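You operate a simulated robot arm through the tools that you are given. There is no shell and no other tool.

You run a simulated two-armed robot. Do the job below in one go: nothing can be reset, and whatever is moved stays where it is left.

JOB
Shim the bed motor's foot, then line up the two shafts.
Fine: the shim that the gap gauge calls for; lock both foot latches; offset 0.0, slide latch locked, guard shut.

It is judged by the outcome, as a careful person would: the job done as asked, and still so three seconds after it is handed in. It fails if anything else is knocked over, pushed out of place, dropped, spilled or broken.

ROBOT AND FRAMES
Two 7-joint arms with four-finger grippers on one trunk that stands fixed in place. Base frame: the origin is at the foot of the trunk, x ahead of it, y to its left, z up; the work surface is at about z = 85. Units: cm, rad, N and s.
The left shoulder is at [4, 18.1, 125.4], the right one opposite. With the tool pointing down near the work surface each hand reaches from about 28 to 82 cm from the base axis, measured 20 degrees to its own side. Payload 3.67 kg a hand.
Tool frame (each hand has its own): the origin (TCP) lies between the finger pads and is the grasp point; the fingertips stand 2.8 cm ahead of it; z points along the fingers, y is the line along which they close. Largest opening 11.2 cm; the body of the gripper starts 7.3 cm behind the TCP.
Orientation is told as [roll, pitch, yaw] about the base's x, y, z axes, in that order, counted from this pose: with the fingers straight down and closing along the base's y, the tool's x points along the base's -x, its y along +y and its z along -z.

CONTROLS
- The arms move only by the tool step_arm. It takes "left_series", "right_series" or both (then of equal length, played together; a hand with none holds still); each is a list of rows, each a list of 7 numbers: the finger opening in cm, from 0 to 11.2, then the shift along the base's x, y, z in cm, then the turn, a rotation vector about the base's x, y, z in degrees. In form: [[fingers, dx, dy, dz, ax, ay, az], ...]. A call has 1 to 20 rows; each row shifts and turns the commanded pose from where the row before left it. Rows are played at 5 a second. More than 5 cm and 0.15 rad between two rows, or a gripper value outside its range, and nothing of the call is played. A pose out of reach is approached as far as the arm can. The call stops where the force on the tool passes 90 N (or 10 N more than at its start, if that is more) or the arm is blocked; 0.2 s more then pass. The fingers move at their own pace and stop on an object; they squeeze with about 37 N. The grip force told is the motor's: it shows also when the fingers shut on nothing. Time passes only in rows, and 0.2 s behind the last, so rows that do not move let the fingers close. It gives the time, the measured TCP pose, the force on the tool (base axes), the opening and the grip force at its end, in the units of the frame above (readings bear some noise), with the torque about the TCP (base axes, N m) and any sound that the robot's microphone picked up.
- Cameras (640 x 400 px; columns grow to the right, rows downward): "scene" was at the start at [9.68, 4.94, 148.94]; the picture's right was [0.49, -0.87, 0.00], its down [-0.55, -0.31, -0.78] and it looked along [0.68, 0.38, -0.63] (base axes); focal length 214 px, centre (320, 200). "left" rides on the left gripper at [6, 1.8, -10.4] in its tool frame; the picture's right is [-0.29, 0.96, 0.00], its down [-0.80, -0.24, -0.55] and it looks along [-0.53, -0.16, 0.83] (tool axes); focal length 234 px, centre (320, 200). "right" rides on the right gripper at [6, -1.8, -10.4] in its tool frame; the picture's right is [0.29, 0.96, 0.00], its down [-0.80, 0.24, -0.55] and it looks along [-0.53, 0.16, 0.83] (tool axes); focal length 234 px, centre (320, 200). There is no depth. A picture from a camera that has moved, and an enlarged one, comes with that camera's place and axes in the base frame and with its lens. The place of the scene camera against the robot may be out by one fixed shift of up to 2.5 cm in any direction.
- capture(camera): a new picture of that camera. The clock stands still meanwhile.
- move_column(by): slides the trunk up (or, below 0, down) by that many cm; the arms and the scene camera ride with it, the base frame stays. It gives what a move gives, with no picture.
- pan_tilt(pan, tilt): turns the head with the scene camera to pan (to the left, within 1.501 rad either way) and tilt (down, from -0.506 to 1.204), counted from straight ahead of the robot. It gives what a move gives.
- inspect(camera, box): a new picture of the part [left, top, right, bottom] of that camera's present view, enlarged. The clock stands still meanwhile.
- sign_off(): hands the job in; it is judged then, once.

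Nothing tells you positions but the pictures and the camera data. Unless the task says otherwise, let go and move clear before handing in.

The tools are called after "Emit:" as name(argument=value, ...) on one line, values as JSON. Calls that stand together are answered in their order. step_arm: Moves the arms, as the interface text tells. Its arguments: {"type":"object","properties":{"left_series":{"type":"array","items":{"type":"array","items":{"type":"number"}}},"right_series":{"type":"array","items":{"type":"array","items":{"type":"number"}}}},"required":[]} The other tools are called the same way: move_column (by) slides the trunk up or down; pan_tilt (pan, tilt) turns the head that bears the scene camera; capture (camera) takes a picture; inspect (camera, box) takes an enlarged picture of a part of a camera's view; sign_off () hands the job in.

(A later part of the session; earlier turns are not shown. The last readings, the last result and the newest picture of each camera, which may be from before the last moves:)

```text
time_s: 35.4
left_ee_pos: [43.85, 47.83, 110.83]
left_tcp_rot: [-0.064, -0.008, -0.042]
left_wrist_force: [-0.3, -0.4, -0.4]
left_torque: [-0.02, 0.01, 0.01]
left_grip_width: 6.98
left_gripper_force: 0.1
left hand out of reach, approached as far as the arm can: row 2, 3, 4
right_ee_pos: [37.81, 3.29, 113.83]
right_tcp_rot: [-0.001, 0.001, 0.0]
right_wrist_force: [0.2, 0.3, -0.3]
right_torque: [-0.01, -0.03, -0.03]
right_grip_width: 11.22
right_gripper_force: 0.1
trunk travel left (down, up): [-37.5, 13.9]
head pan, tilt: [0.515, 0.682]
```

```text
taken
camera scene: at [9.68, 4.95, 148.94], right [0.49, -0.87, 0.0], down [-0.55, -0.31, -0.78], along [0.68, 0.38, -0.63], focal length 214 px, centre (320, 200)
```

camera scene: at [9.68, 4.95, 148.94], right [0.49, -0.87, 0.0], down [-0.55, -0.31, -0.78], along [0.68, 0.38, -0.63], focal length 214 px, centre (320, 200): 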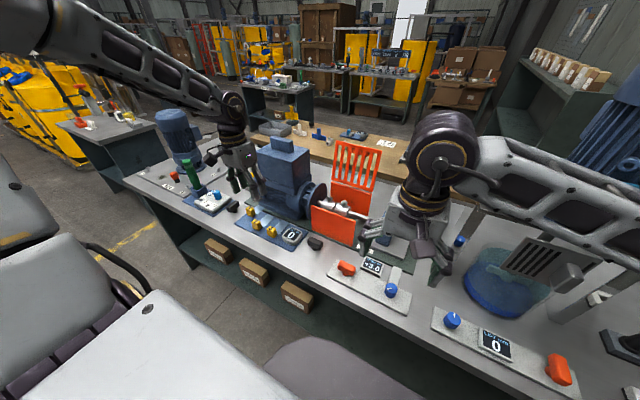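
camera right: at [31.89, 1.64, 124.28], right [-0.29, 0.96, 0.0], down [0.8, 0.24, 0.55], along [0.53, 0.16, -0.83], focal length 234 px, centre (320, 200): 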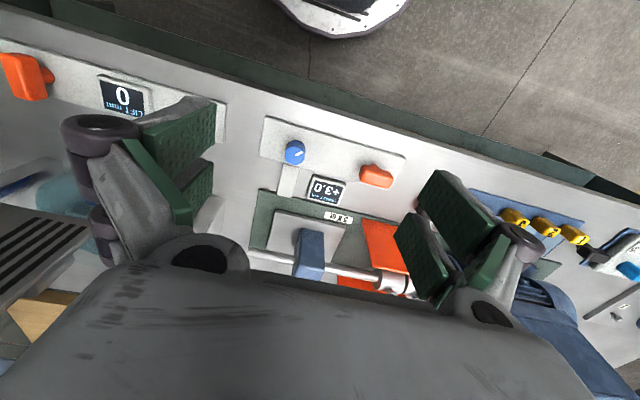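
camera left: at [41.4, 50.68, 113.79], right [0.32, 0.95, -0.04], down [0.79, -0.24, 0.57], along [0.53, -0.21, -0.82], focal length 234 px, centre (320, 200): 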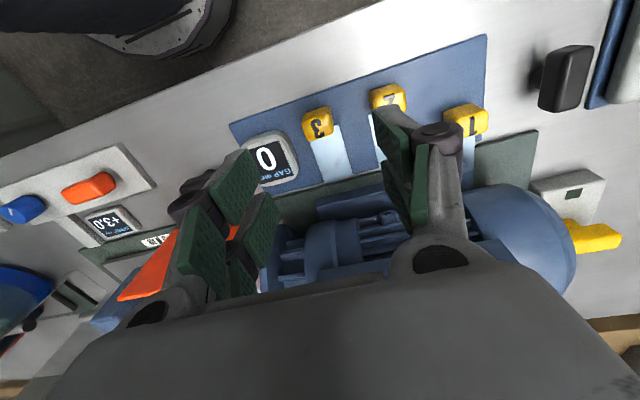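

I'll use the right hand for the right latch instead. First I move the left hand up and outward out of the way, and bring the right hand over near y≈29 at height.

Emit:
step_arm(left_series=[[7, -1, 4, 1, 0, 0, 0], [7, -1, 4, 1, 0, 0, 0], [7, -1, 4, 1, 0, 0, 0], [7, 0, 3, 1, 0, 0, 0], [7, 0, 0, 0, 0, 0, 0], [7, 0, 0, 0, 0, 0, 0]], right_series=[[7, 1, 4, -1, 0, 0, 0], [7, 1, 4, -1, 0, 0, 0], [7, 1, 4, -1, 0, 0, 0], [7, 1.5, 4, -1, 0, 0, 0], [7, 1.5, 4, -1, 0, 0, 0], [7, 1.5, 4, -1, 0, 0, 0]])

Emit:
capture(camera="right")

Emit:
capture(camera="scene")

```text
time_s: 36.8
left_ee_pos: [40.82, 63.0, 114.65]
left_tcp_rot: [-0.048, -0.006, -0.031]
left_wrist_force: [-0.2, 0.3, -0.4]
left_torque: [-0.02, -0.03, 0.01]
left_grip_width: 7.0
left_gripper_force: 0.0
right_ee_pos: [45.35, 27.42, 107.69]
right_tcp_rot: [-0.001, 0.0, -0.003]
right_wrist_force: [-0.1, 0.9, 0.0]
right_torque: [-0.04, 0.0, -0.01]
right_grip_width: 6.98
right_gripper_force: 0.1
trunk travel left (down, up): [-37.5, 13.9]
head pan, tilt: [0.515, 0.682]
```

```text
taken
camera right: at [39.37, 25.72, 118.17], right [-0.29, 0.96, 0.0], down [0.8, 0.24, 0.55], along [0.53, 0.16, -0.83], focal length 234 px, centre (320, 200)
```

right: 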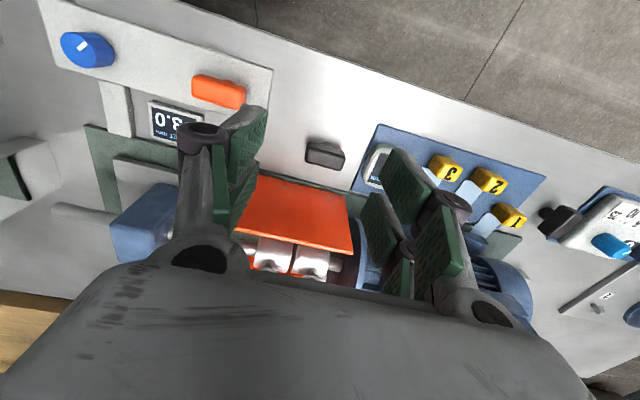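

```text
taken
camera scene: at [9.64, 5.15, 148.93], right [0.49, -0.87, 0.0], down [-0.55, -0.31, -0.78], along [0.68, 0.38, -0.63], focal length 214 px, centre (320, 200)
```

scene: 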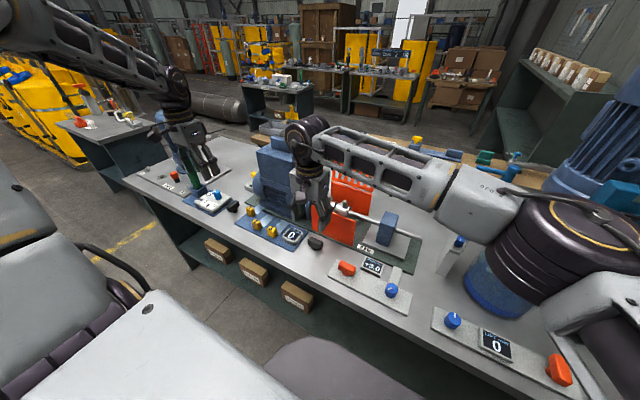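

Emit:
inspect(camera="right", box=[270, 100, 390, 200])

Emit:
inspect(camera="right", box=[200, 140, 400, 300])

Emit:
inspect(camera="scene", box=[420, 140, 640, 340])

```text
4.00 times, centred on (330, 150) of right
camera zoom: at [39.37, 25.72, 118.17], right [-0.29, 0.96, 0.0], down [0.8, 0.24, 0.55], along [0.53, 0.16, -0.83], focal length 937 px, centre (280, 400)
```

zoom: 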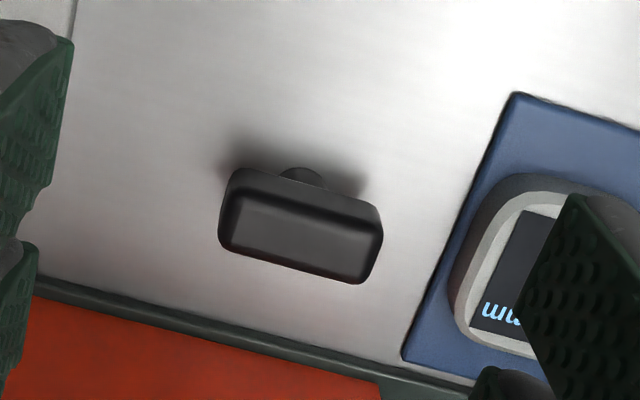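

```text
2.50 times, centred on (300, 220) of right
camera zoom: at [39.37, 25.72, 118.17], right [-0.29, 0.96, 0.0], down [0.8, 0.24, 0.55], along [0.53, 0.16, -0.83], focal length 585 px, centre (370, 150)
```

zoom: 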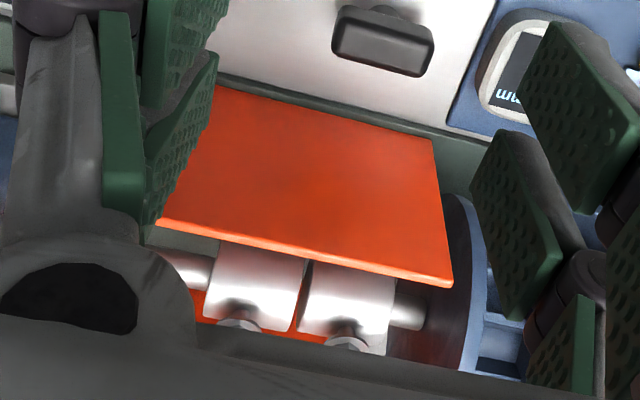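

```text
2.00 times, centred on (530, 240) of scene
camera zoom: at [9.64, 5.15, 148.93], right [0.49, -0.87, 0.0], down [-0.55, -0.31, -0.78], along [0.68, 0.38, -0.63], focal length 429 px, centre (-100, 120)
```

zoom: 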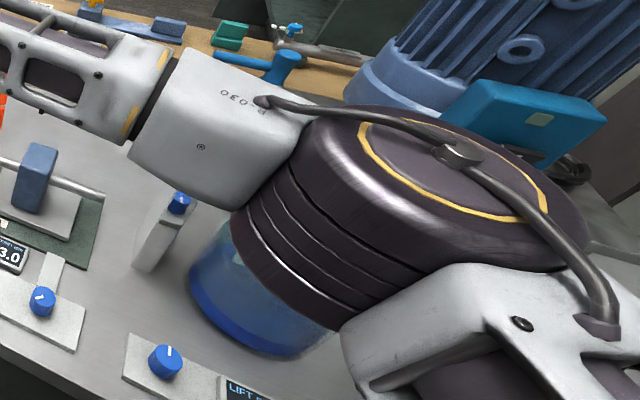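

The right latch bar is centred near (51.55, 30.15), along y; the guard plate is at x≈58, top z≈98.8. I'll hover above the bar and verify before gripping.

Emit:
step_arm(right_series=[[7, 2, 1, -3, 0, 0, 0], [7, 2, 1, -3, 0, 0, 0], [7, 2.2, 0.7, -3, 0, 0, 0], [7, 0, 0, -2, 0, 0, 0], [7, 0, 0, 0, 0, 0, 0]])

Emit:
capture(camera="right")

Emit:
inspect(camera="right", box=[250, 80, 390, 180])

```text
time_s: 38.0
left_ee_pos: [40.78, 62.93, 114.75]
left_tcp_rot: [-0.049, -0.005, -0.029]
left_wrist_force: [0.4, -0.5, 0.4]
left_torque: [0.01, 0.02, 0.02]
left_grip_width: 6.98
left_gripper_force: 0.0
right_ee_pos: [48.74, 29.0, 100.89]
right_tcp_rot: [-0.002, 0.0, -0.001]
right_wrist_force: [-0.2, 0.1, 0.3]
right_torque: [0.02, -0.05, 0.0]
right_grip_width: 7.0
right_gripper_force: 0.0
right hand out of reach, approached as far as the arm can: row 2, 3
trunk travel left (down, up): [-37.5, 13.9]
head pan, tilt: [0.515, 0.682]
```

```text
taken
camera right: at [42.73, 27.27, 111.24], right [-0.29, 0.96, 0.0], down [0.8, 0.24, 0.55], along [0.53, 0.16, -0.83], focal length 234 px, centre (320, 200)
```

right: 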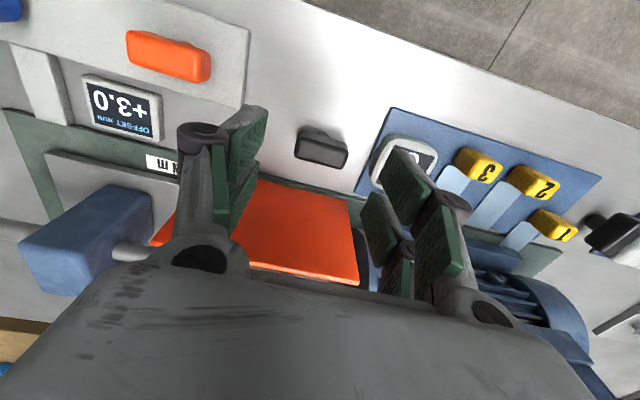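

```text
4.00 times, centred on (320, 130) of right
camera zoom: at [42.73, 27.27, 111.24], right [-0.29, 0.96, 0.0], down [0.8, 0.24, 0.55], along [0.53, 0.16, -0.83], focal length 937 px, centre (320, 480)
```

zoom: 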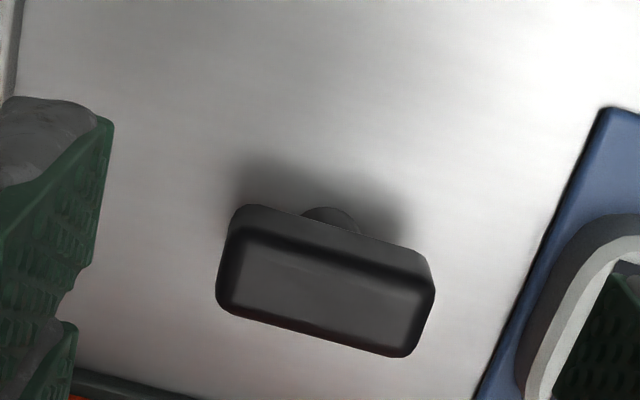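

The right hand can't quite reach there in this posture, while the left arm seems to have drifted into an awkward elbow posture after my tilt move. I'll retreat the right hand and bring the left hand back up to near its starting pose to unwind it, then approach the right latch from above.

Emit:
step_arm(left_series=[[7, 0, -1, 4, 1, 0, 0.5], [7, 0, -1, 4, 1, 0, 0.5], [7, 0, -1, 4, 0.8, 0, 0.5], [7, 0, -1, 4, 0, 0, 0], [7, 0, -1, 1, 0, 0, 0], [7, 0, 0, 0, 0, 0, 0]], right_series=[[7, -1, 0, 3, 0, 0, 0], [7, -2, -4, 3, 0, 0, 0], [7, -2, -4.5, 2, 0, 0, 0], [7, -2, -4.5, 1, 0, 0, 0], [7, -2, -4.5, 1, 0, 0, 0], [7, -1, -4.5, 1, 0, 0, 0]])

Emit:
capture(camera="scene")

```text
refused: row 2 steps farther than a row can; nothing moved
```

```text
taken
camera scene: at [9.66, 4.97, 148.94], right [0.49, -0.87, 0.0], down [-0.55, -0.31, -0.78], along [0.68, 0.38, -0.63], focal length 214 px, centre (320, 200)
```

scene: 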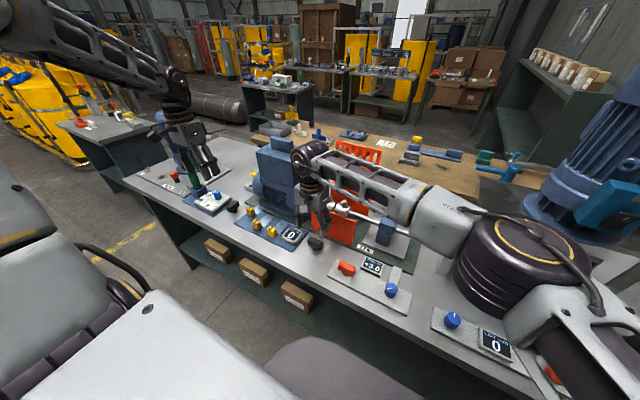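

Emit:
step_arm(left_series=[[7, 0, -1, 4, 1, 0, 0.5], [7, 0, -1, 4, 1, 0, 0.5], [7, 0, -1, 4, 0.8, 0, 0.5], [7, 0, -1, 4, 0, 0, 0], [7, 0, -1, 1, 0, 0, 0], [7, 0, 0, 0, 0, 0, 0], [7, 0, 0, 0, 0, 0, 0]], right_series=[[7, -1, 0, 3, 0, 0, 0], [7, -1.5, -2, 3, 0, 0, 0], [7, -1.5, -4, 2, 0, 0, 0], [7, -1.5, -4, 1, 0, 0, 0], [7, -1.5, -4, 1, 0, 0, 0], [7, -1.5, -4, 1, 0, 0, 0], [7, -1.5, -4, 1, 0, 0, 0]])

Emit:
capture(camera="scene")

```text
time_s: 39.6
left_ee_pos: [40.73, 57.52, 131.94]
left_tcp_rot: [0.004, -0.006, -0.006]
left_wrist_force: [0.3, 0.2, 0.8]
left_torque: [0.05, 0.01, 0.0]
left_grip_width: 6.98
left_gripper_force: 0.0
right_ee_pos: [38.56, 6.61, 113.12]
right_tcp_rot: [0.003, -0.001, 0.0]
right_wrist_force: [-1.1, -1.0, -0.4]
right_torque: [-0.01, 0.01, -0.01]
right_grip_width: 6.99
right_gripper_force: 0.0
trunk travel left (down, up): [-37.5, 13.9]
head pan, tilt: [0.515, 0.682]
```

```text
taken
camera scene: at [9.59, 4.72, 148.95], right [0.49, -0.87, 0.0], down [-0.55, -0.31, -0.78], along [0.68, 0.38, -0.63], focal length 214 px, centre (320, 200)
```

scene: 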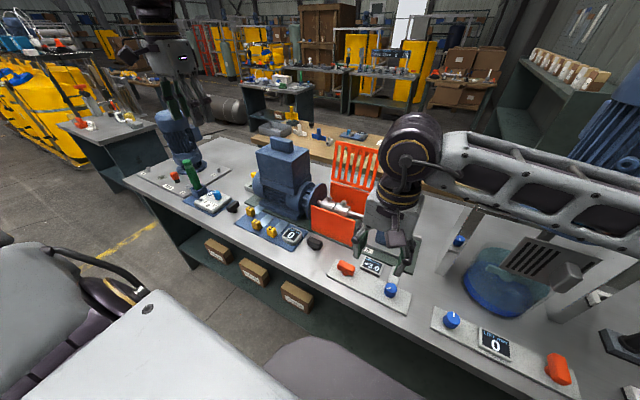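

Emit:
step_arm(left_series=[[7, 0.5, -4, -1, 0, 0, 0], [7, 0.5, -4, -1, 0, 0, 0], [7, 0.5, -4, -1, 0, 0, 0], [7, 0.5, -4, -1, 0, 0, 0], [7, 0.5, -4, -1, 0, 0, 0], [7, 0.5, -4, -1, 0, 0, 0], [7, 0, 0, 0, 0, 0, 0]])

Emit:
capture(camera="scene")

```text
time_s: 41.2
left_ee_pos: [44.11, 51.7, 127.37]
left_tcp_rot: [-0.009, -0.002, -0.018]
left_wrist_force: [0.4, -0.2, -0.7]
left_torque: [-0.04, -0.01, 0.0]
left_grip_width: 7.0
left_gripper_force: 0.2
left hand out of reach, approached as far as the arm can: row 2, 3, 4, 5, 6
right_ee_pos: [38.73, 6.8, 113.04]
right_tcp_rot: [0.0, 0.0, 0.0]
right_wrist_force: [-0.6, -0.5, 0.4]
right_torque: [0.08, -0.04, 0.04]
right_grip_width: 6.99
right_gripper_force: 0.1
trunk travel left (down, up): [-37.5, 13.9]
head pan, tilt: [0.515, 0.682]
```

```text
taken
camera scene: at [9.64, 4.9, 148.94], right [0.49, -0.87, 0.0], down [-0.55, -0.31, -0.78], along [0.68, 0.38, -0.63], focal length 214 px, centre (320, 200)
```

scene: 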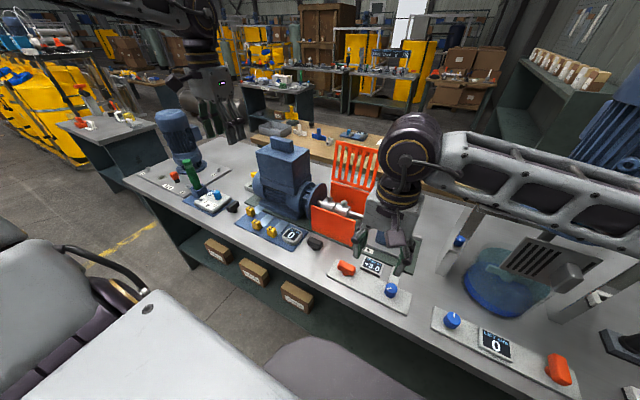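

The left arm is still limited near y≈50 at this yaw. I'll turn the head to see its elbow posture.

Emit:
pan_tilt(pan=1.1, tilt=0.35)

Emit:
capture(camera="scene")

```text
time_s: 42.2
left_ee_pos: [44.16, 51.7, 127.27]
left_tcp_rot: [-0.009, -0.005, -0.02]
left_wrist_force: [-0.6, 0.1, 0.3]
left_torque: [0.03, 0.01, 0.03]
left_grip_width: 7.0
left_gripper_force: 0.1
right_ee_pos: [38.74, 6.9, 112.93]
right_tcp_rot: [-0.001, 0.001, 0.0]
right_wrist_force: [0.4, -1.3, -1.2]
right_torque: [0.02, 0.0, 0.01]
right_grip_width: 7.01
right_gripper_force: 0.1
trunk travel left (down, up): [-37.5, 13.9]
head pan, tilt: [1.1, 0.351]
```

```text
taken
camera scene: at [6.47, 9.01, 151.92], right [0.89, -0.45, 0.0], down [-0.16, -0.31, -0.94], along [0.43, 0.84, -0.34], focal length 214 px, centre (320, 200)
```

scene: 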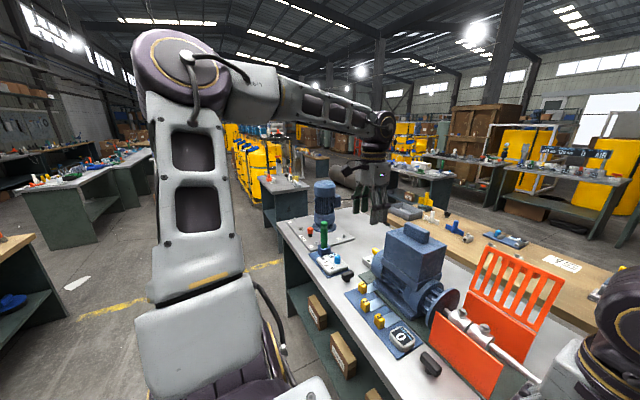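

The left elbow is raised high. I'll try a bit of yaw with a small sideways motion to see whether that frees the joint that's at its limit.

Emit:
step_arm(left_series=[[7, 0, 0, 0, 0, 0, -8], [7, 0, 0, 0, 0, 0, -8], [7, 0, -2, 0, 0, 0, -8], [7, 0, -3, 0, 0, 0, -8], [7, 0, -3, 0, 0, 0, 0]])

Emit:
capture(camera="scene")

```text
time_s: 43.4
left_ee_pos: [44.04, 43.54, 127.21]
left_tcp_rot: [0.002, -0.004, -0.565]
left_wrist_force: [-0.2, -0.1, -0.7]
left_torque: [0.02, -0.03, 0.0]
left_grip_width: 7.01
left_gripper_force: 0.1
right_ee_pos: [38.76, 6.75, 112.96]
right_tcp_rot: [0.0, -0.001, -0.001]
right_wrist_force: [-0.5, 0.0, -0.5]
right_torque: [0.05, 0.01, -0.01]
right_grip_width: 7.04
right_gripper_force: 0.0
trunk travel left (down, up): [-37.5, 13.9]
head pan, tilt: [1.1, 0.351]
```

```text
taken
camera scene: at [6.46, 8.96, 151.93], right [0.89, -0.45, 0.0], down [-0.16, -0.31, -0.94], along [0.43, 0.84, -0.34], focal length 214 px, centre (320, 200)
```

scene: 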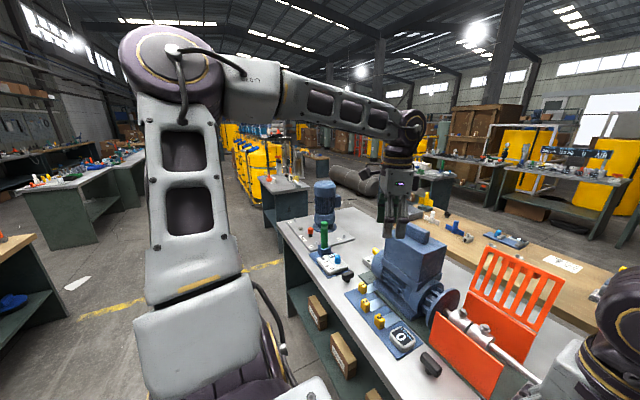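

Yaw was the limit: at about −32° the left hand moves freely toward the right. I'll close its fingers and use them as a pusher on the latch bar, approaching at this yaw; the right hand moves a little aside.

Emit:
pan_tilt(pan=0.515, tilt=0.682)

Emit:
step_arm(left_series=[[0, 0.5, -2.5, -3, 0, 0, 0], [0, 0.5, -2.5, -3, 0, 0, 0], [0, 0.5, -2.5, -3, 0, 0, 0], [0, 0.5, -2, -3, 0, 0, 0], [0, 0, 0, -3, 0, 0, 0], [0, 0, 0, 0, 0, 0, 0]], right_series=[[7, 0, -1, 0, 0, 0, 0], [7, 0, -1, 0, 0, 0, 0], [7, 0, -1, 0, 0, 0, 0], [7, 0, -1, 0, 0, 0, 0], [7, 0, -1, 0, 0, 0, 0], [7, 0, 0, 0, 0, 0, 0]])

Emit:
capture(camera="scene")

Emit:
capture(camera="left")

```text
time_s: 44.4
left_ee_pos: [44.03, 43.62, 127.1]
left_tcp_rot: [0.002, -0.004, -0.561]
left_wrist_force: [0.1, -1.1, 0.3]
left_torque: [0.01, 0.01, 0.03]
left_grip_width: 7.0
left_gripper_force: 0.0
right_ee_pos: [38.66, 6.97, 112.93]
right_tcp_rot: [-0.001, 0.0, 0.0]
right_wrist_force: [-0.6, 0.1, -0.2]
right_torque: [-0.01, 0.01, -0.03]
right_grip_width: 7.01
right_gripper_force: 0.0
trunk travel left (down, up): [-37.5, 13.9]
head pan, tilt: [0.515, 0.682]
```

```text
time_s: 45.8
left_ee_pos: [46.31, 34.21, 112.23]
left_tcp_rot: [0.001, -0.005, -0.562]
left_wrist_force: [0.6, -0.1, -0.3]
left_torque: [0.0, -0.02, 0.01]
left_grip_width: 0.0
left_gripper_force: 35.0
right_ee_pos: [38.67, 1.92, 112.98]
right_tcp_rot: [0.0, -0.002, -0.002]
right_wrist_force: [-0.3, 0.0, -0.5]
right_torque: [0.0, -0.02, 0.0]
right_grip_width: 7.01
right_gripper_force: 0.0
trunk travel left (down, up): [-37.5, 13.9]
head pan, tilt: [0.515, 0.682]
```

```text
taken
camera scene: at [9.62, 4.95, 148.94], right [0.49, -0.87, 0.0], down [-0.55, -0.31, -0.78], along [0.68, 0.38, -0.63], focal length 214 px, centre (320, 200)
```

scene: 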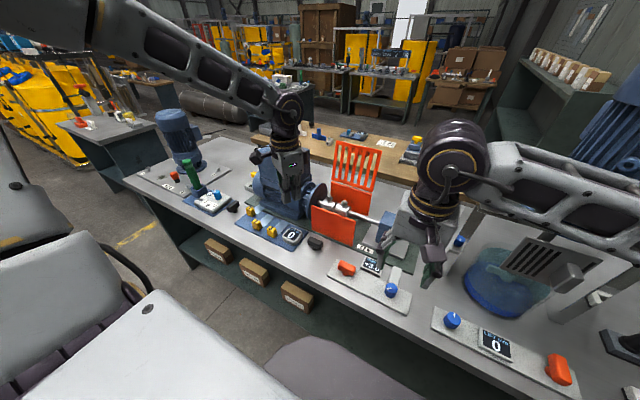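

```text
taken
camera left: at [41.95, 38.87, 122.6], right [0.75, 0.66, 0.0], down [0.54, -0.63, 0.56], along [0.37, -0.42, -0.83], focal length 234 px, centre (320, 200)
```

left: 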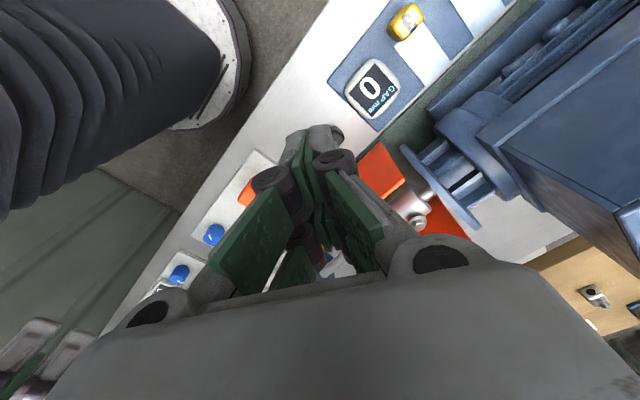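

The left hand is now near the latch. I'll check how far back toward yaw 0 it can turn here.

Emit:
step_arm(left_series=[[7, 0, 0, 0, 0, 0, 8], [7, 0, 0, 0, 0, 0, 8], [7, 0, 0, 0, 0, 0, 8], [7, 0, 0, 0, 0, 0, 8], [7, 0, 0, 0, 0, 0, 0]])

Emit:
capture(camera="left")

```text
time_s: 47.0
left_ee_pos: [47.35, 49.88, 112.41]
left_tcp_rot: [-0.028, -0.006, -0.026]
left_wrist_force: [-0.2, -0.3, 0.0]
left_torque: [0.01, -0.01, 0.01]
left_grip_width: 7.01
left_gripper_force: 0.1
left hand out of reach, approached as far as the arm can: row 1, 2, 3, 4
right_ee_pos: [38.65, 1.81, 112.95]
right_tcp_rot: [-0.002, 0.001, -0.002]
right_wrist_force: [-0.4, -0.2, 0.4]
right_torque: [0.0, 0.01, 0.0]
right_grip_width: 7.03
right_gripper_force: 0.0
trunk travel left (down, up): [-37.5, 13.9]
head pan, tilt: [0.515, 0.682]
```

```text
taken
camera left: at [41.2, 52.16, 122.82], right [0.31, 0.95, -0.02], down [0.79, -0.25, 0.56], along [0.53, -0.2, -0.82], focal length 234 px, centre (320, 200)
```

left: 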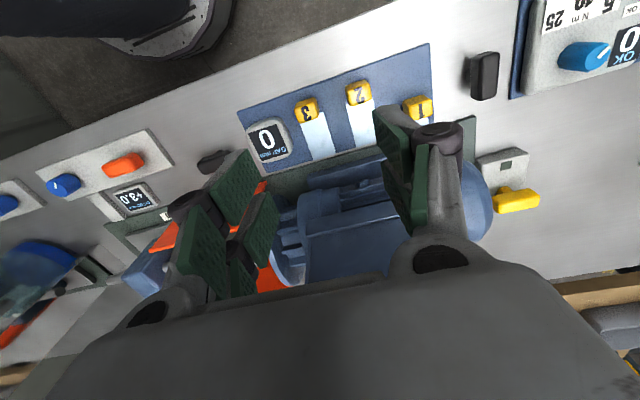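

Turning back to yaw 0 made the left hand slide to y≈50, so the left arm can't do this part at that yaw. I'll park the left hand to the left and try the right hand with a positive yaw of about 32° near the latch.

Emit:
step_arm(left_series=[[7, -1, 3, 1, 1, 0, 0], [7, -1, 3, 1, 0.5, 0, 0], [7, -1, 3, 1, 0, 0, 0], [7, -1, 3, 1, 0, 0, 0], [7, 0, 0, 0, 0, 0, 0], [7, 0, 0, 0, 0, 0, 0]], right_series=[[0, 1, 3.5, 0, 0, 0, 8], [0, 1, 3.5, 0, 0, 0, 8], [0, 1, 3.5, 0, 0, 0, 8], [0, 1, 3.5, -1, 0, 0, 8], [0, 1.5, 3.5, -2, 0, 0, 0], [0, 1.5, 3.5, -2, 0, 0, 0]])

Emit:
step_arm(right_series=[[0, 1, 2, -2, 0, 0, 0], [0, 1, 2, -2, 0, 0, 0], [0, 1, 1, -2, 0, 0, 0], [0, 0, 0, 0, 0, 0, 0]])

Emit:
capture(camera="right")

Emit:
capture(camera="scene")

```text
time_s: 48.4
left_ee_pos: [43.27, 62.18, 116.34]
left_tcp_rot: [0.025, -0.005, -0.003]
left_wrist_force: [-0.1, 0.7, -0.6]
left_torque: [-0.07, 0.04, -0.01]
left_grip_width: 7.0
left_gripper_force: 0.0
right_ee_pos: [45.86, 23.25, 107.77]
right_tcp_rot: [-0.001, 0.002, 0.559]
right_wrist_force: [0.0, -0.8, -0.3]
right_torque: [-0.02, -0.01, -0.03]
right_grip_width: 0.0
right_gripper_force: 35.8
trunk travel left (down, up): [-37.5, 13.9]
head pan, tilt: [0.515, 0.682]
```

```text
time_s: 49.4
left_ee_pos: [43.27, 61.96, 116.33]
left_tcp_rot: [0.028, -0.003, -0.003]
left_wrist_force: [-0.3, -0.3, -0.4]
left_torque: [0.0, 0.04, -0.04]
left_grip_width: 7.01
left_gripper_force: 0.0
right_ee_pos: [48.69, 27.97, 101.84]
right_tcp_rot: [-0.001, -0.001, 0.556]
right_wrist_force: [-0.3, 0.6, 0.9]
right_torque: [0.02, -0.02, 0.01]
right_grip_width: 0.0
right_gripper_force: 36.2
trunk travel left (down, up): [-37.5, 13.9]
head pan, tilt: [0.515, 0.682]
```

```text
taken
camera right: at [44.64, 23.33, 112.22], right [-0.75, 0.66, 0.0], down [0.55, 0.63, 0.55], along [0.37, 0.42, -0.83], focal length 234 px, centre (320, 200)
```

right: 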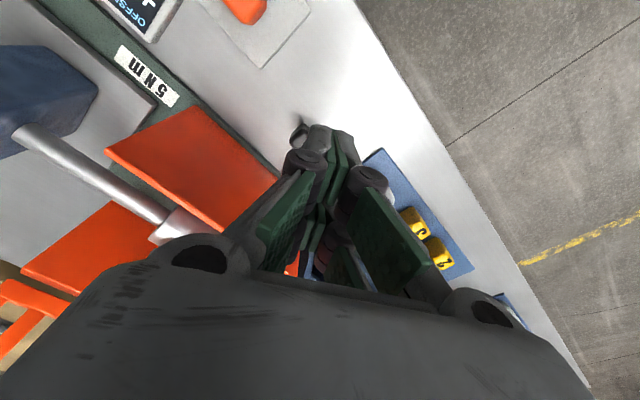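

```text
taken
camera scene: at [9.68, 4.94, 148.94], right [0.49, -0.87, 0.0], down [-0.55, -0.31, -0.78], along [0.68, 0.38, -0.63], focal length 214 px, centre (320, 200)
```

scene: 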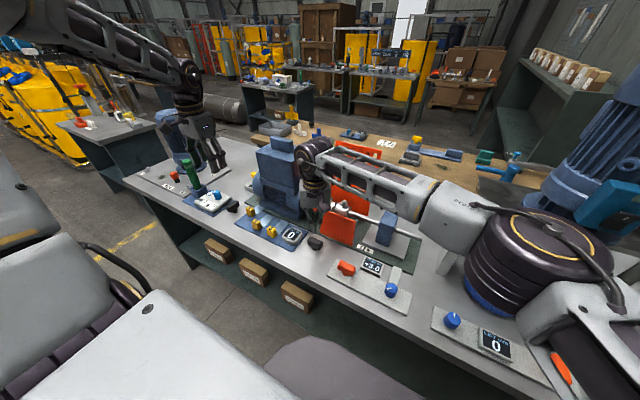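

With yaw +32° the right hand isn't limited here. Testing whether it reaches just beyond the bar at height.

Emit:
step_arm(right_series=[[0, 1.2, 1.5, 0, 0, 0, 0], [0, 1.2, 1.5, 0, 0, 0, 0], [0, 0, 0, 0, 0, 0, 0]])

Emit:
step_arm(right_series=[[0, 1.0, 1.0, 0, 0, 0, 0], [0, 0, 0, -2, 0, 0, 0], [0, 0, 0, 0, 0, 0, 0]])

```text
time_s: 50.2
left_ee_pos: [43.36, 62.1, 116.36]
left_tcp_rot: [0.026, -0.005, -0.003]
left_wrist_force: [0.3, 0.3, -0.3]
left_torque: [-0.02, 0.03, -0.01]
left_grip_width: 7.02
left_gripper_force: 0.0
right_ee_pos: [49.29, 28.75, 101.98]
right_tcp_rot: [-0.001, 0.001, 0.56]
right_wrist_force: [0.3, -0.6, -1.1]
right_torque: [0.01, 0.02, -0.01]
right_grip_width: 0.0
right_gripper_force: 35.6
right hand out of reach, approached as far as the arm can: row 1, 2
trunk travel left (down, up): [-37.5, 13.9]
head pan, tilt: [0.515, 0.682]
```

```text
time_s: 51.0
left_ee_pos: [43.27, 62.01, 116.51]
left_tcp_rot: [0.027, -0.003, -0.004]
left_wrist_force: [0.4, -0.4, 0.0]
left_torque: [-0.03, -0.02, -0.01]
left_grip_width: 6.99
left_gripper_force: 0.0
right_ee_pos: [49.16, 28.81, 99.93]
right_tcp_rot: [0.001, 0.0, 0.56]
right_wrist_force: [0.1, 0.5, 0.5]
right_torque: [0.01, -0.03, 0.03]
right_grip_width: 0.02
right_gripper_force: 36.1
right hand out of reach, approached as far as the arm can: row 1
trunk travel left (down, up): [-37.5, 13.9]
head pan, tilt: [0.515, 0.682]
```

The right arm is limited there regardless of yaw, so the left arm must do this latch. Let me retreat the right hand and look at the left arm's posture to see how to unwind its elbow.

Emit:
step_arm(right_series=[[0, -1.5, -3, 3, 0, 0, 0], [0, -1.5, -3.5, 2, 0, 0, 0], [0, -1.5, -4, 1, 0, 0, -6], [0, -1.5, -4, 1, 0, 0, -8], [0, -1.5, -4, 1, 0, 0, -8], [0, -1.5, -4, 1, 0, 0, -8]])

Emit:
pan_tilt(pan=1.2, tilt=0.25)

Emit:
capture(camera="scene")

Emit:
pan_tilt(pan=-1.0, tilt=0.35)

Emit:
capture(camera="scene")

```text
time_s: 52.4
left_ee_pos: [43.25, 61.98, 116.47]
left_tcp_rot: [0.03, -0.005, -0.004]
left_wrist_force: [-0.9, 0.0, 0.4]
left_torque: [0.02, -0.03, -0.04]
left_grip_width: 7.0
left_gripper_force: 0.0
right_ee_pos: [40.18, 5.94, 108.97]
right_tcp_rot: [0.002, 0.0, 0.031]
right_wrist_force: [-0.3, -0.3, -0.4]
right_torque: [0.06, -0.01, 0.01]
right_grip_width: 0.0
right_gripper_force: 36.0
trunk travel left (down, up): [-37.5, 13.9]
head pan, tilt: [0.515, 0.682]
```

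```text
time_s: 53.4
left_ee_pos: [43.18, 62.05, 116.43]
left_tcp_rot: [0.028, -0.004, -0.003]
left_wrist_force: [-0.7, 0.2, -0.2]
left_torque: [0.01, 0.0, 0.0]
left_grip_width: 7.03
left_gripper_force: 0.2
right_ee_pos: [40.26, 6.17, 108.86]
right_tcp_rot: [0.001, -0.002, 0.034]
right_wrist_force: [-1.0, 0.2, 0.7]
right_torque: [-0.03, 0.05, 0.04]
right_grip_width: 0.0
right_gripper_force: 35.6
trunk travel left (down, up): [-37.5, 13.9]
head pan, tilt: [1.201, 0.25]
```

```text
taken
camera scene: at [5.61, 9.39, 152.87], right [0.93, -0.36, 0.0], down [-0.09, -0.23, -0.97], along [0.35, 0.9, -0.25], focal length 214 px, centre (320, 200)
```

scene: 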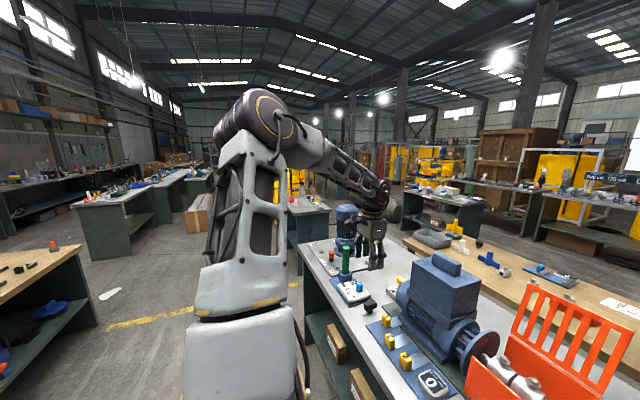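

```text
time_s: 55.5
left_ee_pos: [43.3, 62.04, 116.34]
left_tcp_rot: [0.026, -0.004, -0.003]
left_wrist_force: [-0.3, 0.2, -0.2]
left_torque: [-0.01, -0.02, -0.01]
left_grip_width: 6.96
left_gripper_force: 0.1
right_ee_pos: [40.31, 6.23, 108.87]
right_tcp_rot: [0.0, -0.001, 0.035]
right_wrist_force: [0.5, -0.4, -0.4]
right_torque: [0.02, 0.01, -0.03]
right_grip_width: 0.0
right_gripper_force: 35.7
trunk travel left (down, up): [-37.5, 13.9]
head pan, tilt: [-1.0, 0.351]
```

```text
taken
camera scene: at [7.26, -7.1, 151.93], right [-0.84, -0.54, 0.0], down [-0.19, 0.29, -0.94], along [0.51, -0.79, -0.34], focal length 214 px, centre (320, 200)
```

scene: 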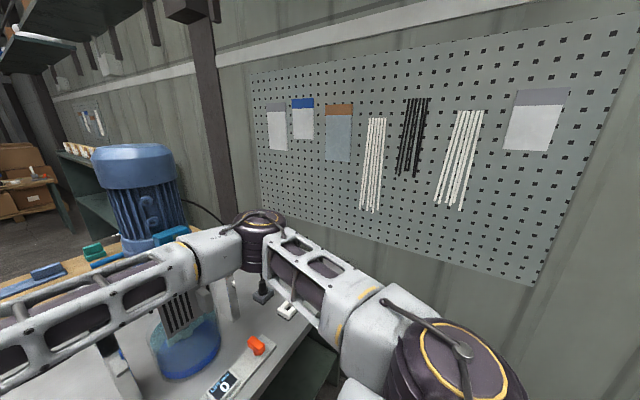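

The left arm's elbow is up, which limits its yaw near the right latch to below about −36°. Pushing with closed fingers at yaw −45° will work there and keeps clear of the guard plate, so I'll bring the left hand over that way.

Emit:
pan_tilt(pan=0.515, tilt=0.682)

Emit:
step_arm(left_series=[[0, 0.5, -4.2, -1, -0.2, 0, -6.5], [0, 0.5, -4.2, -1, -0.2, 0, -6.5], [0, 0.5, -4.2, -1, -0.2, 0, -6.5], [0, 0.5, -4.2, -1, -0.2, 0, -6.5], [0, 0.5, -4.2, -1, -0.2, 0, -6.5], [0, 0.5, -4.2, -1, -0.2, 0, -6.5], [0, 0.5, -4.2, -1, -0.2, 0, -6.5], [0, 0, 0, 0, 0, 0, 0]])

Emit:
capture(camera="scene")

Emit:
capture(camera="left")

```text
time_s: 57.1
left_ee_pos: [43.21, 62.04, 116.41]
left_tcp_rot: [0.029, -0.003, -0.002]
left_wrist_force: [-0.5, -0.8, -0.1]
left_torque: [-0.02, -0.01, -0.04]
left_grip_width: 7.0
left_gripper_force: 0.2
right_ee_pos: [40.21, 6.26, 108.91]
right_tcp_rot: [-0.001, -0.001, 0.034]
right_wrist_force: [-0.1, 0.3, -0.6]
right_torque: [0.01, 0.01, -0.02]
right_grip_width: 0.02
right_gripper_force: 35.5
trunk travel left (down, up): [-37.5, 13.9]
head pan, tilt: [0.515, 0.682]
```

```text
time_s: 58.9
left_ee_pos: [46.7, 32.78, 109.42]
left_tcp_rot: [0.005, -0.015, -0.801]
left_wrist_force: [-0.3, 0.9, 0.1]
left_torque: [-0.04, -0.03, 0.0]
left_grip_width: 0.0
left_gripper_force: 35.9
right_ee_pos: [40.31, 6.22, 108.85]
right_tcp_rot: [0.001, -0.001, 0.036]
right_wrist_force: [0.0, 0.6, 0.8]
right_torque: [-0.02, -0.04, 0.01]
right_grip_width: 0.0
right_gripper_force: 35.9
trunk travel left (down, up): [-37.5, 13.9]
head pan, tilt: [0.515, 0.682]
```

```text
taken
camera scene: at [9.62, 5.01, 148.94], right [0.49, -0.87, 0.0], down [-0.55, -0.31, -0.78], along [0.68, 0.38, -0.63], focal length 214 px, centre (320, 200)
```

scene: 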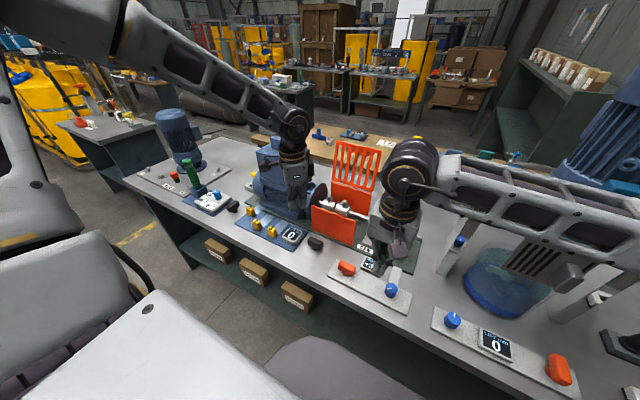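

```text
taken
camera left: at [43.62, 38.23, 119.8], right [0.89, 0.46, 0.01], down [0.38, -0.74, 0.56], along [0.27, -0.5, -0.83], focal length 234 px, centre (320, 200)
```

left: 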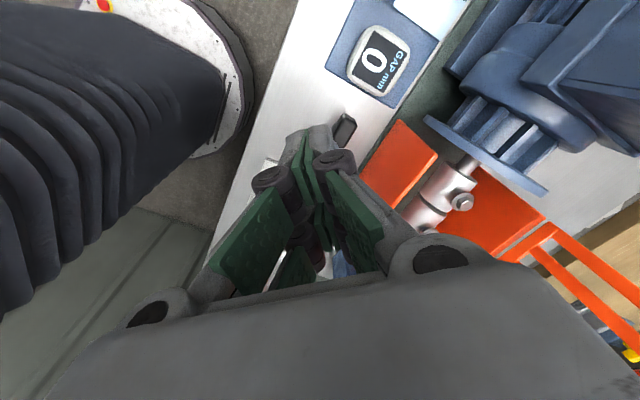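

I'm in position above and just robot-side of the bar. Lowering the closed fingers next to the +y end of the bar.

Emit:
step_arm(left_series=[[0, 0.3, -0.3, -4, 0, 0, 0], [0, 0.3, -0.3, -4, 0, 0, 0], [0, 0.2, -0.2, -4, 0, 0, 0], [0, 0, 0, -3.5, 0, 0.8, 0], [0, 0, 0, -3.5, 0, 0, 0], [0, 0, 0, 0, 0, 0, 0]])

Emit:
capture(camera="left")

Emit:
inspect(camera="scene", box=[260, 170, 380, 270])

```text
time_s: 60.3
left_ee_pos: [47.46, 31.71, 90.34]
left_tcp_rot: [-0.002, -0.006, -0.799]
left_wrist_force: [-0.6, -0.5, 1.0]
left_torque: [0.03, -0.03, 0.02]
left_grip_width: 0.0
left_gripper_force: 35.7
right_ee_pos: [40.29, 6.17, 108.94]
right_tcp_rot: [0.0, 0.0, 0.035]
right_wrist_force: [-0.9, 0.1, -0.6]
right_torque: [0.02, -0.01, -0.01]
right_grip_width: 0.01
right_gripper_force: 35.8
trunk travel left (down, up): [-37.5, 13.9]
head pan, tilt: [0.515, 0.682]
```

```text
taken
camera left: at [44.5, 37.25, 100.79], right [0.89, 0.46, 0.0], down [0.38, -0.73, 0.56], along [0.26, -0.5, -0.83], focal length 234 px, centre (320, 200)
```

left: 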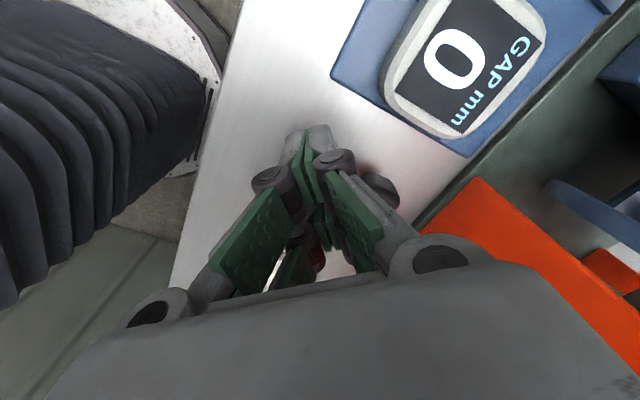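

```text
4.00 times, centred on (320, 220) of scene
camera zoom: at [9.61, 4.9, 148.95], right [0.49, -0.87, 0.0], down [-0.55, -0.31, -0.78], along [0.68, 0.38, -0.63], focal length 858 px, centre (320, 120)
```

zoom: 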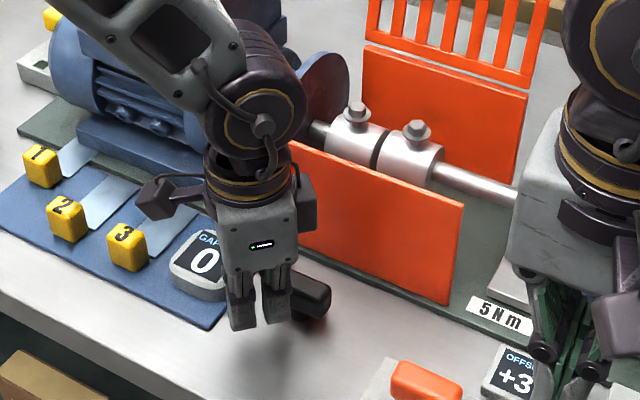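

Emit:
inspect(camera="scene", box=[285, 190, 355, 255])

Emit:
capture(camera="right")

```text
6.15 times, centred on (320, 222) of scene
camera zoom: at [9.61, 4.9, 148.95], right [0.49, -0.87, 0.0], down [-0.55, -0.31, -0.78], along [0.68, 0.38, -0.63], focal length 1320 px, centre (320, 62)
```

zoom: 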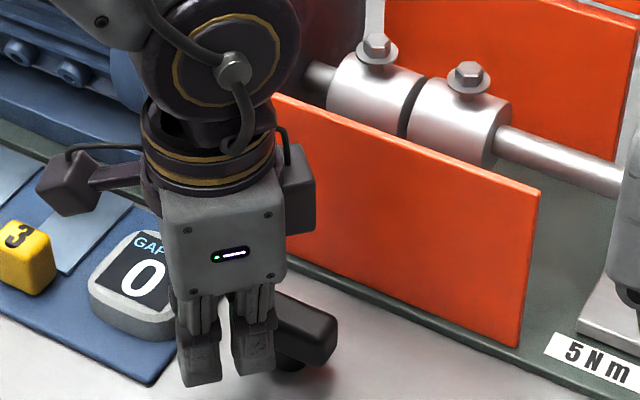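

```text
taken
camera right: at [34.34, 4.23, 119.28], right [-0.32, 0.95, 0.0], down [0.79, 0.27, 0.55], along [0.52, 0.18, -0.83], focal length 234 px, centre (320, 200)
```

right: 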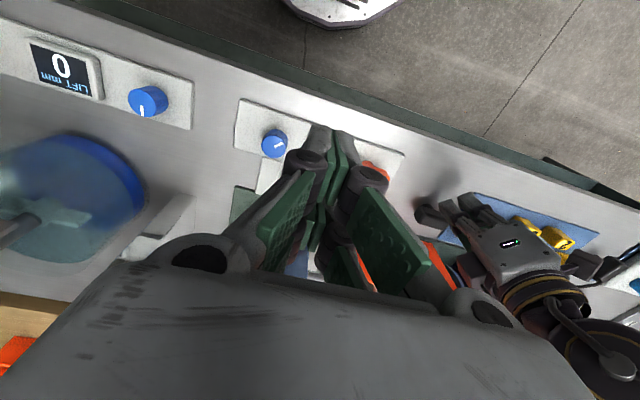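

The hand body is bulkier than the fingers, so I'll lean the hand back (tilt −12° about y) to keep it clear of the guard plate while pushing.

Emit:
step_arm(left_series=[[0, -0.3, 0, 0, 0, -6, 0], [0, -0.3, 0, 0, 0, -6, 0], [0, 0, 0, 0, 0, 0, 0]])

Emit:
inspect(camera="scene", box=[260, 170, 380, 270])

```text
time_s: 61.1
left_ee_pos: [49.24, 35.95, 92.59]
left_tcp_rot: [0.126, -0.154, -0.817]
left_wrist_force: [0.4, 0.3, 0.0]
left_torque: [0.0, -0.01, -0.03]
left_grip_width: 0.01
left_gripper_force: 35.6
left hand out of reach, approached as far as the arm can: row 1, 2
right_ee_pos: [40.36, 6.13, 108.78]
right_tcp_rot: [0.001, 0.002, 0.036]
right_wrist_force: [-0.2, -0.4, -0.1]
right_torque: [-0.04, -0.02, 0.02]
right_grip_width: 0.01
right_gripper_force: 35.9
trunk travel left (down, up): [-37.5, 13.9]
head pan, tilt: [0.515, 0.682]
```

```text
4.00 times, centred on (320, 220) of scene
camera zoom: at [9.77, 4.9, 148.93], right [0.49, -0.87, 0.0], down [-0.55, -0.31, -0.78], along [0.68, 0.38, -0.63], focal length 858 px, centre (320, 120)
```

zoom: 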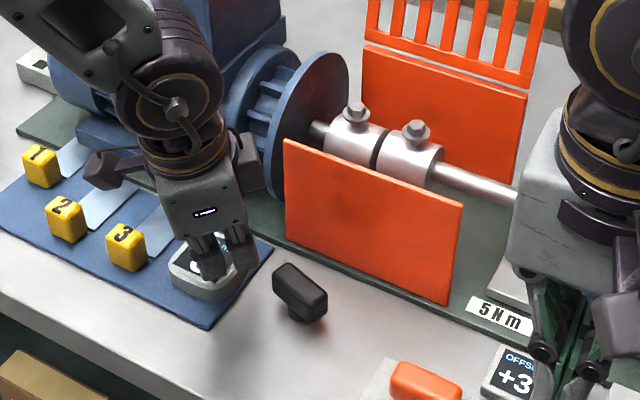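

The tilt wasn't attainable there and the hand drifted (no contact). I'll raise it, set it upright again at yaw about −48°, and go for a two-stage push instead.

Emit:
step_arm(left_series=[[0, 0, 0, 3, 0, 0, 0], [0, 0, 0, 3, -3.6, 4.4, -1], [0, -0.5, 0, 2, -3.6, 4.4, -1], [0, 0, 0, 0, 0, 0, 0]])

```text
time_s: 62.1
left_ee_pos: [48.69, 35.94, 100.55]
left_tcp_rot: [-0.055, -0.135, -0.816]
left_wrist_force: [0.1, -0.9, -0.7]
left_torque: [0.02, -0.02, 0.02]
left_grip_width: 0.02
left_gripper_force: 35.3
right_ee_pos: [40.34, 6.24, 108.83]
right_tcp_rot: [0.0, 0.0, 0.035]
right_wrist_force: [0.7, -0.7, 0.3]
right_torque: [0.01, -0.01, 0.01]
right_grip_width: 0.01
right_gripper_force: 35.5
trunk travel left (down, up): [-37.5, 13.9]
head pan, tilt: [0.515, 0.682]
```

Emit:
step_arm(left_series=[[0, 0, 0, 0, 3.9, 1.5, 0], [0, -0.5, -1, 0, 3.9, 1.5, -1], [0, -0.5, -1.5, 0, 0, 0, -1], [0, -0.5, -1.5, 0, 0, 0, 0], [0, 0, 0, 0, 0, 0, 0]])

Emit:
capture(camera="left")

```text
time_s: 63.3
left_ee_pos: [47.24, 32.15, 100.53]
left_tcp_rot: [0.002, -0.003, -0.855]
left_wrist_force: [-0.5, 0.5, 0.2]
left_torque: [0.03, 0.01, 0.0]
left_grip_width: 0.0
left_gripper_force: 35.7
right_ee_pos: [40.21, 6.19, 108.94]
right_tcp_rot: [0.0, -0.001, 0.035]
right_wrist_force: [-0.9, 0.3, 0.4]
right_torque: [-0.01, 0.03, -0.02]
right_grip_width: 0.02
right_gripper_force: 35.7
trunk travel left (down, up): [-37.5, 13.9]
head pan, tilt: [0.515, 0.682]
```

```text
taken
camera left: at [44.55, 37.77, 111.0], right [0.91, 0.41, 0.0], down [0.34, -0.76, 0.55], along [0.23, -0.5, -0.83], focal length 234 px, centre (320, 200)
```

left: 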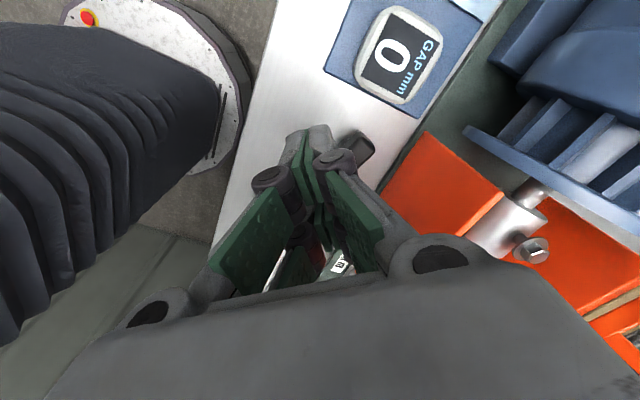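

Upright again at (47.2, 32.2), yaw −49°; the guard plate reads x≈58.6, top z≈98.4. Lowering beside the bar and then pushing its +y end forward.

Emit:
step_arm(left_series=[[0, 0, -0.2, -4, 0, 0, 0], [0, 0, 0, -4, 0, 0, 0], [0, 0, 0, -2.1, 0, 0, 0], [0, 0.8, 0, 0, 0, 0, 0], [0, 0, 0, 0, 0, 0, 0]])

Emit:
inspect(camera="scene", box=[285, 190, 355, 255])

```text
time_s: 64.5
left_ee_pos: [48.06, 31.86, 90.51]
left_tcp_rot: [0.0, 0.0, -0.856]
left_wrist_force: [-0.9, 0.1, -1.2]
left_torque: [0.02, -0.01, -0.01]
left_grip_width: 0.0
left_gripper_force: 35.7
right_ee_pos: [40.25, 6.23, 108.93]
right_tcp_rot: [0.0, -0.001, 0.035]
right_wrist_force: [0.2, 0.4, 0.3]
right_torque: [0.03, -0.01, -0.01]
right_grip_width: 0.03
right_gripper_force: 36.0
trunk travel left (down, up): [-37.5, 13.9]
head pan, tilt: [0.515, 0.682]
```

```text
6.15 times, centred on (320, 222) of scene
camera zoom: at [9.65, 4.95, 148.94], right [0.49, -0.87, 0.0], down [-0.55, -0.31, -0.78], along [0.68, 0.38, -0.63], focal length 1320 px, centre (320, 62)
```

zoom: 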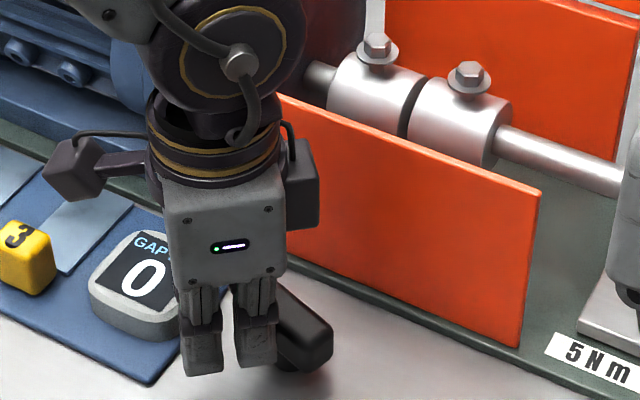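

Emit:
inspect(camera="left", box=[240, 110, 400, 290])

Emit:
inspect(camera="right", box=[400, 170, 640, 340])

```text
2.22 times, centred on (320, 200) of left
camera zoom: at [45.33, 37.51, 100.92], right [0.91, 0.41, 0.0], down [0.34, -0.76, 0.55], along [0.23, -0.5, -0.83], focal length 520 px, centre (320, 200)
```

zoom: 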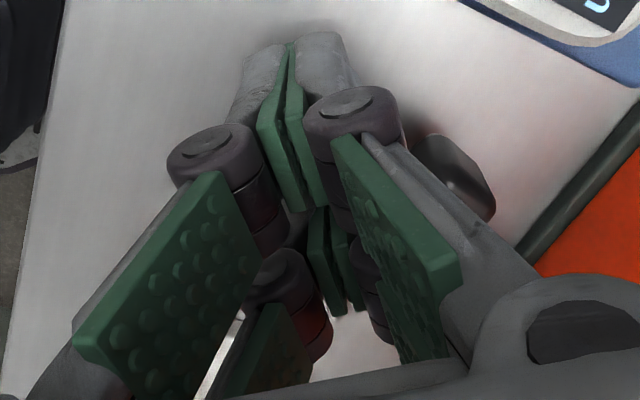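

```text
2.35 times, centred on (520, 255) of right
camera zoom: at [34.37, 4.28, 119.26], right [-0.32, 0.95, 0.0], down [0.79, 0.27, 0.55], along [0.52, 0.18, -0.83], focal length 551 px, centre (-151, 71)
```

zoom: 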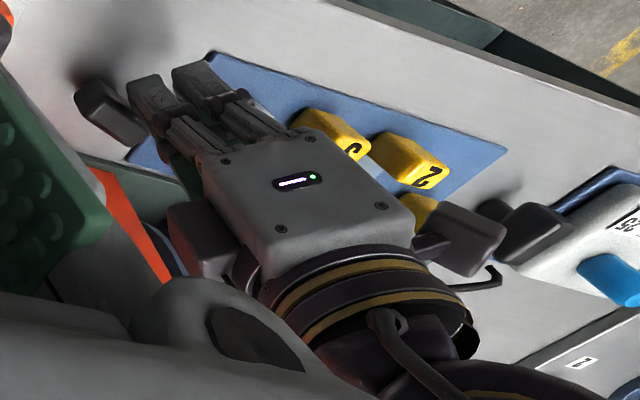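

Each finger is actually a fork of two prongs, so I'll re-plan the push: yaw −90°, with the lower prong's corner driving the +y end of the bar. I'll raise, turn and come back down beside the bar.

Emit:
step_arm(left_series=[[0, -0.5, 0, 4, 0, 0, 0], [0, 0, 0.4, 2, 0, 0, -8], [0, 0, 0.4, 0, 0, 0, -8], [0, 0, 0.4, 0, 0, 0, -8], [0, 0, 0.4, 0, 0, 0, -8], [0, 0, 0.2, 0, 0, 0, -8.8], [0, 0, 0, 0, 0, 0, 0]])

Emit:
capture(camera="left")

Emit:
inspect(camera="scene", box=[260, 170, 380, 270])

```text
refused: row 6 steps farther than a row can; nothing moved
```

```text
taken
camera left: at [45.33, 37.51, 100.92], right [0.91, 0.41, 0.0], down [0.34, -0.76, 0.55], along [0.23, -0.5, -0.83], focal length 234 px, centre (320, 200)
```

left: 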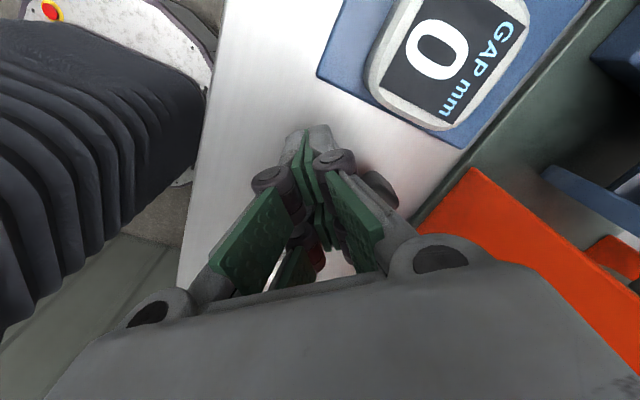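

```text
4.00 times, centred on (320, 220) of scene
camera zoom: at [9.65, 4.95, 148.94], right [0.49, -0.87, 0.0], down [-0.55, -0.31, -0.78], along [0.68, 0.38, -0.63], focal length 858 px, centre (320, 120)
```

zoom: 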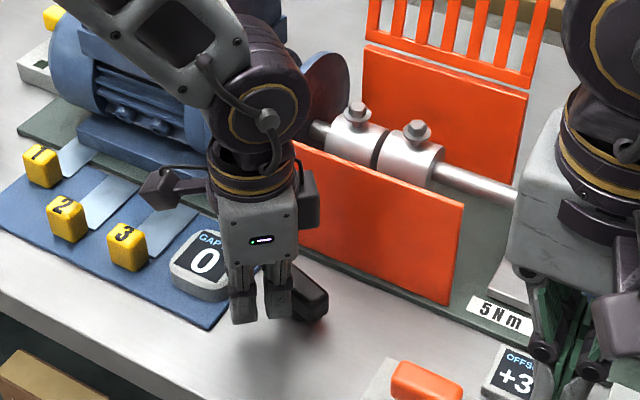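

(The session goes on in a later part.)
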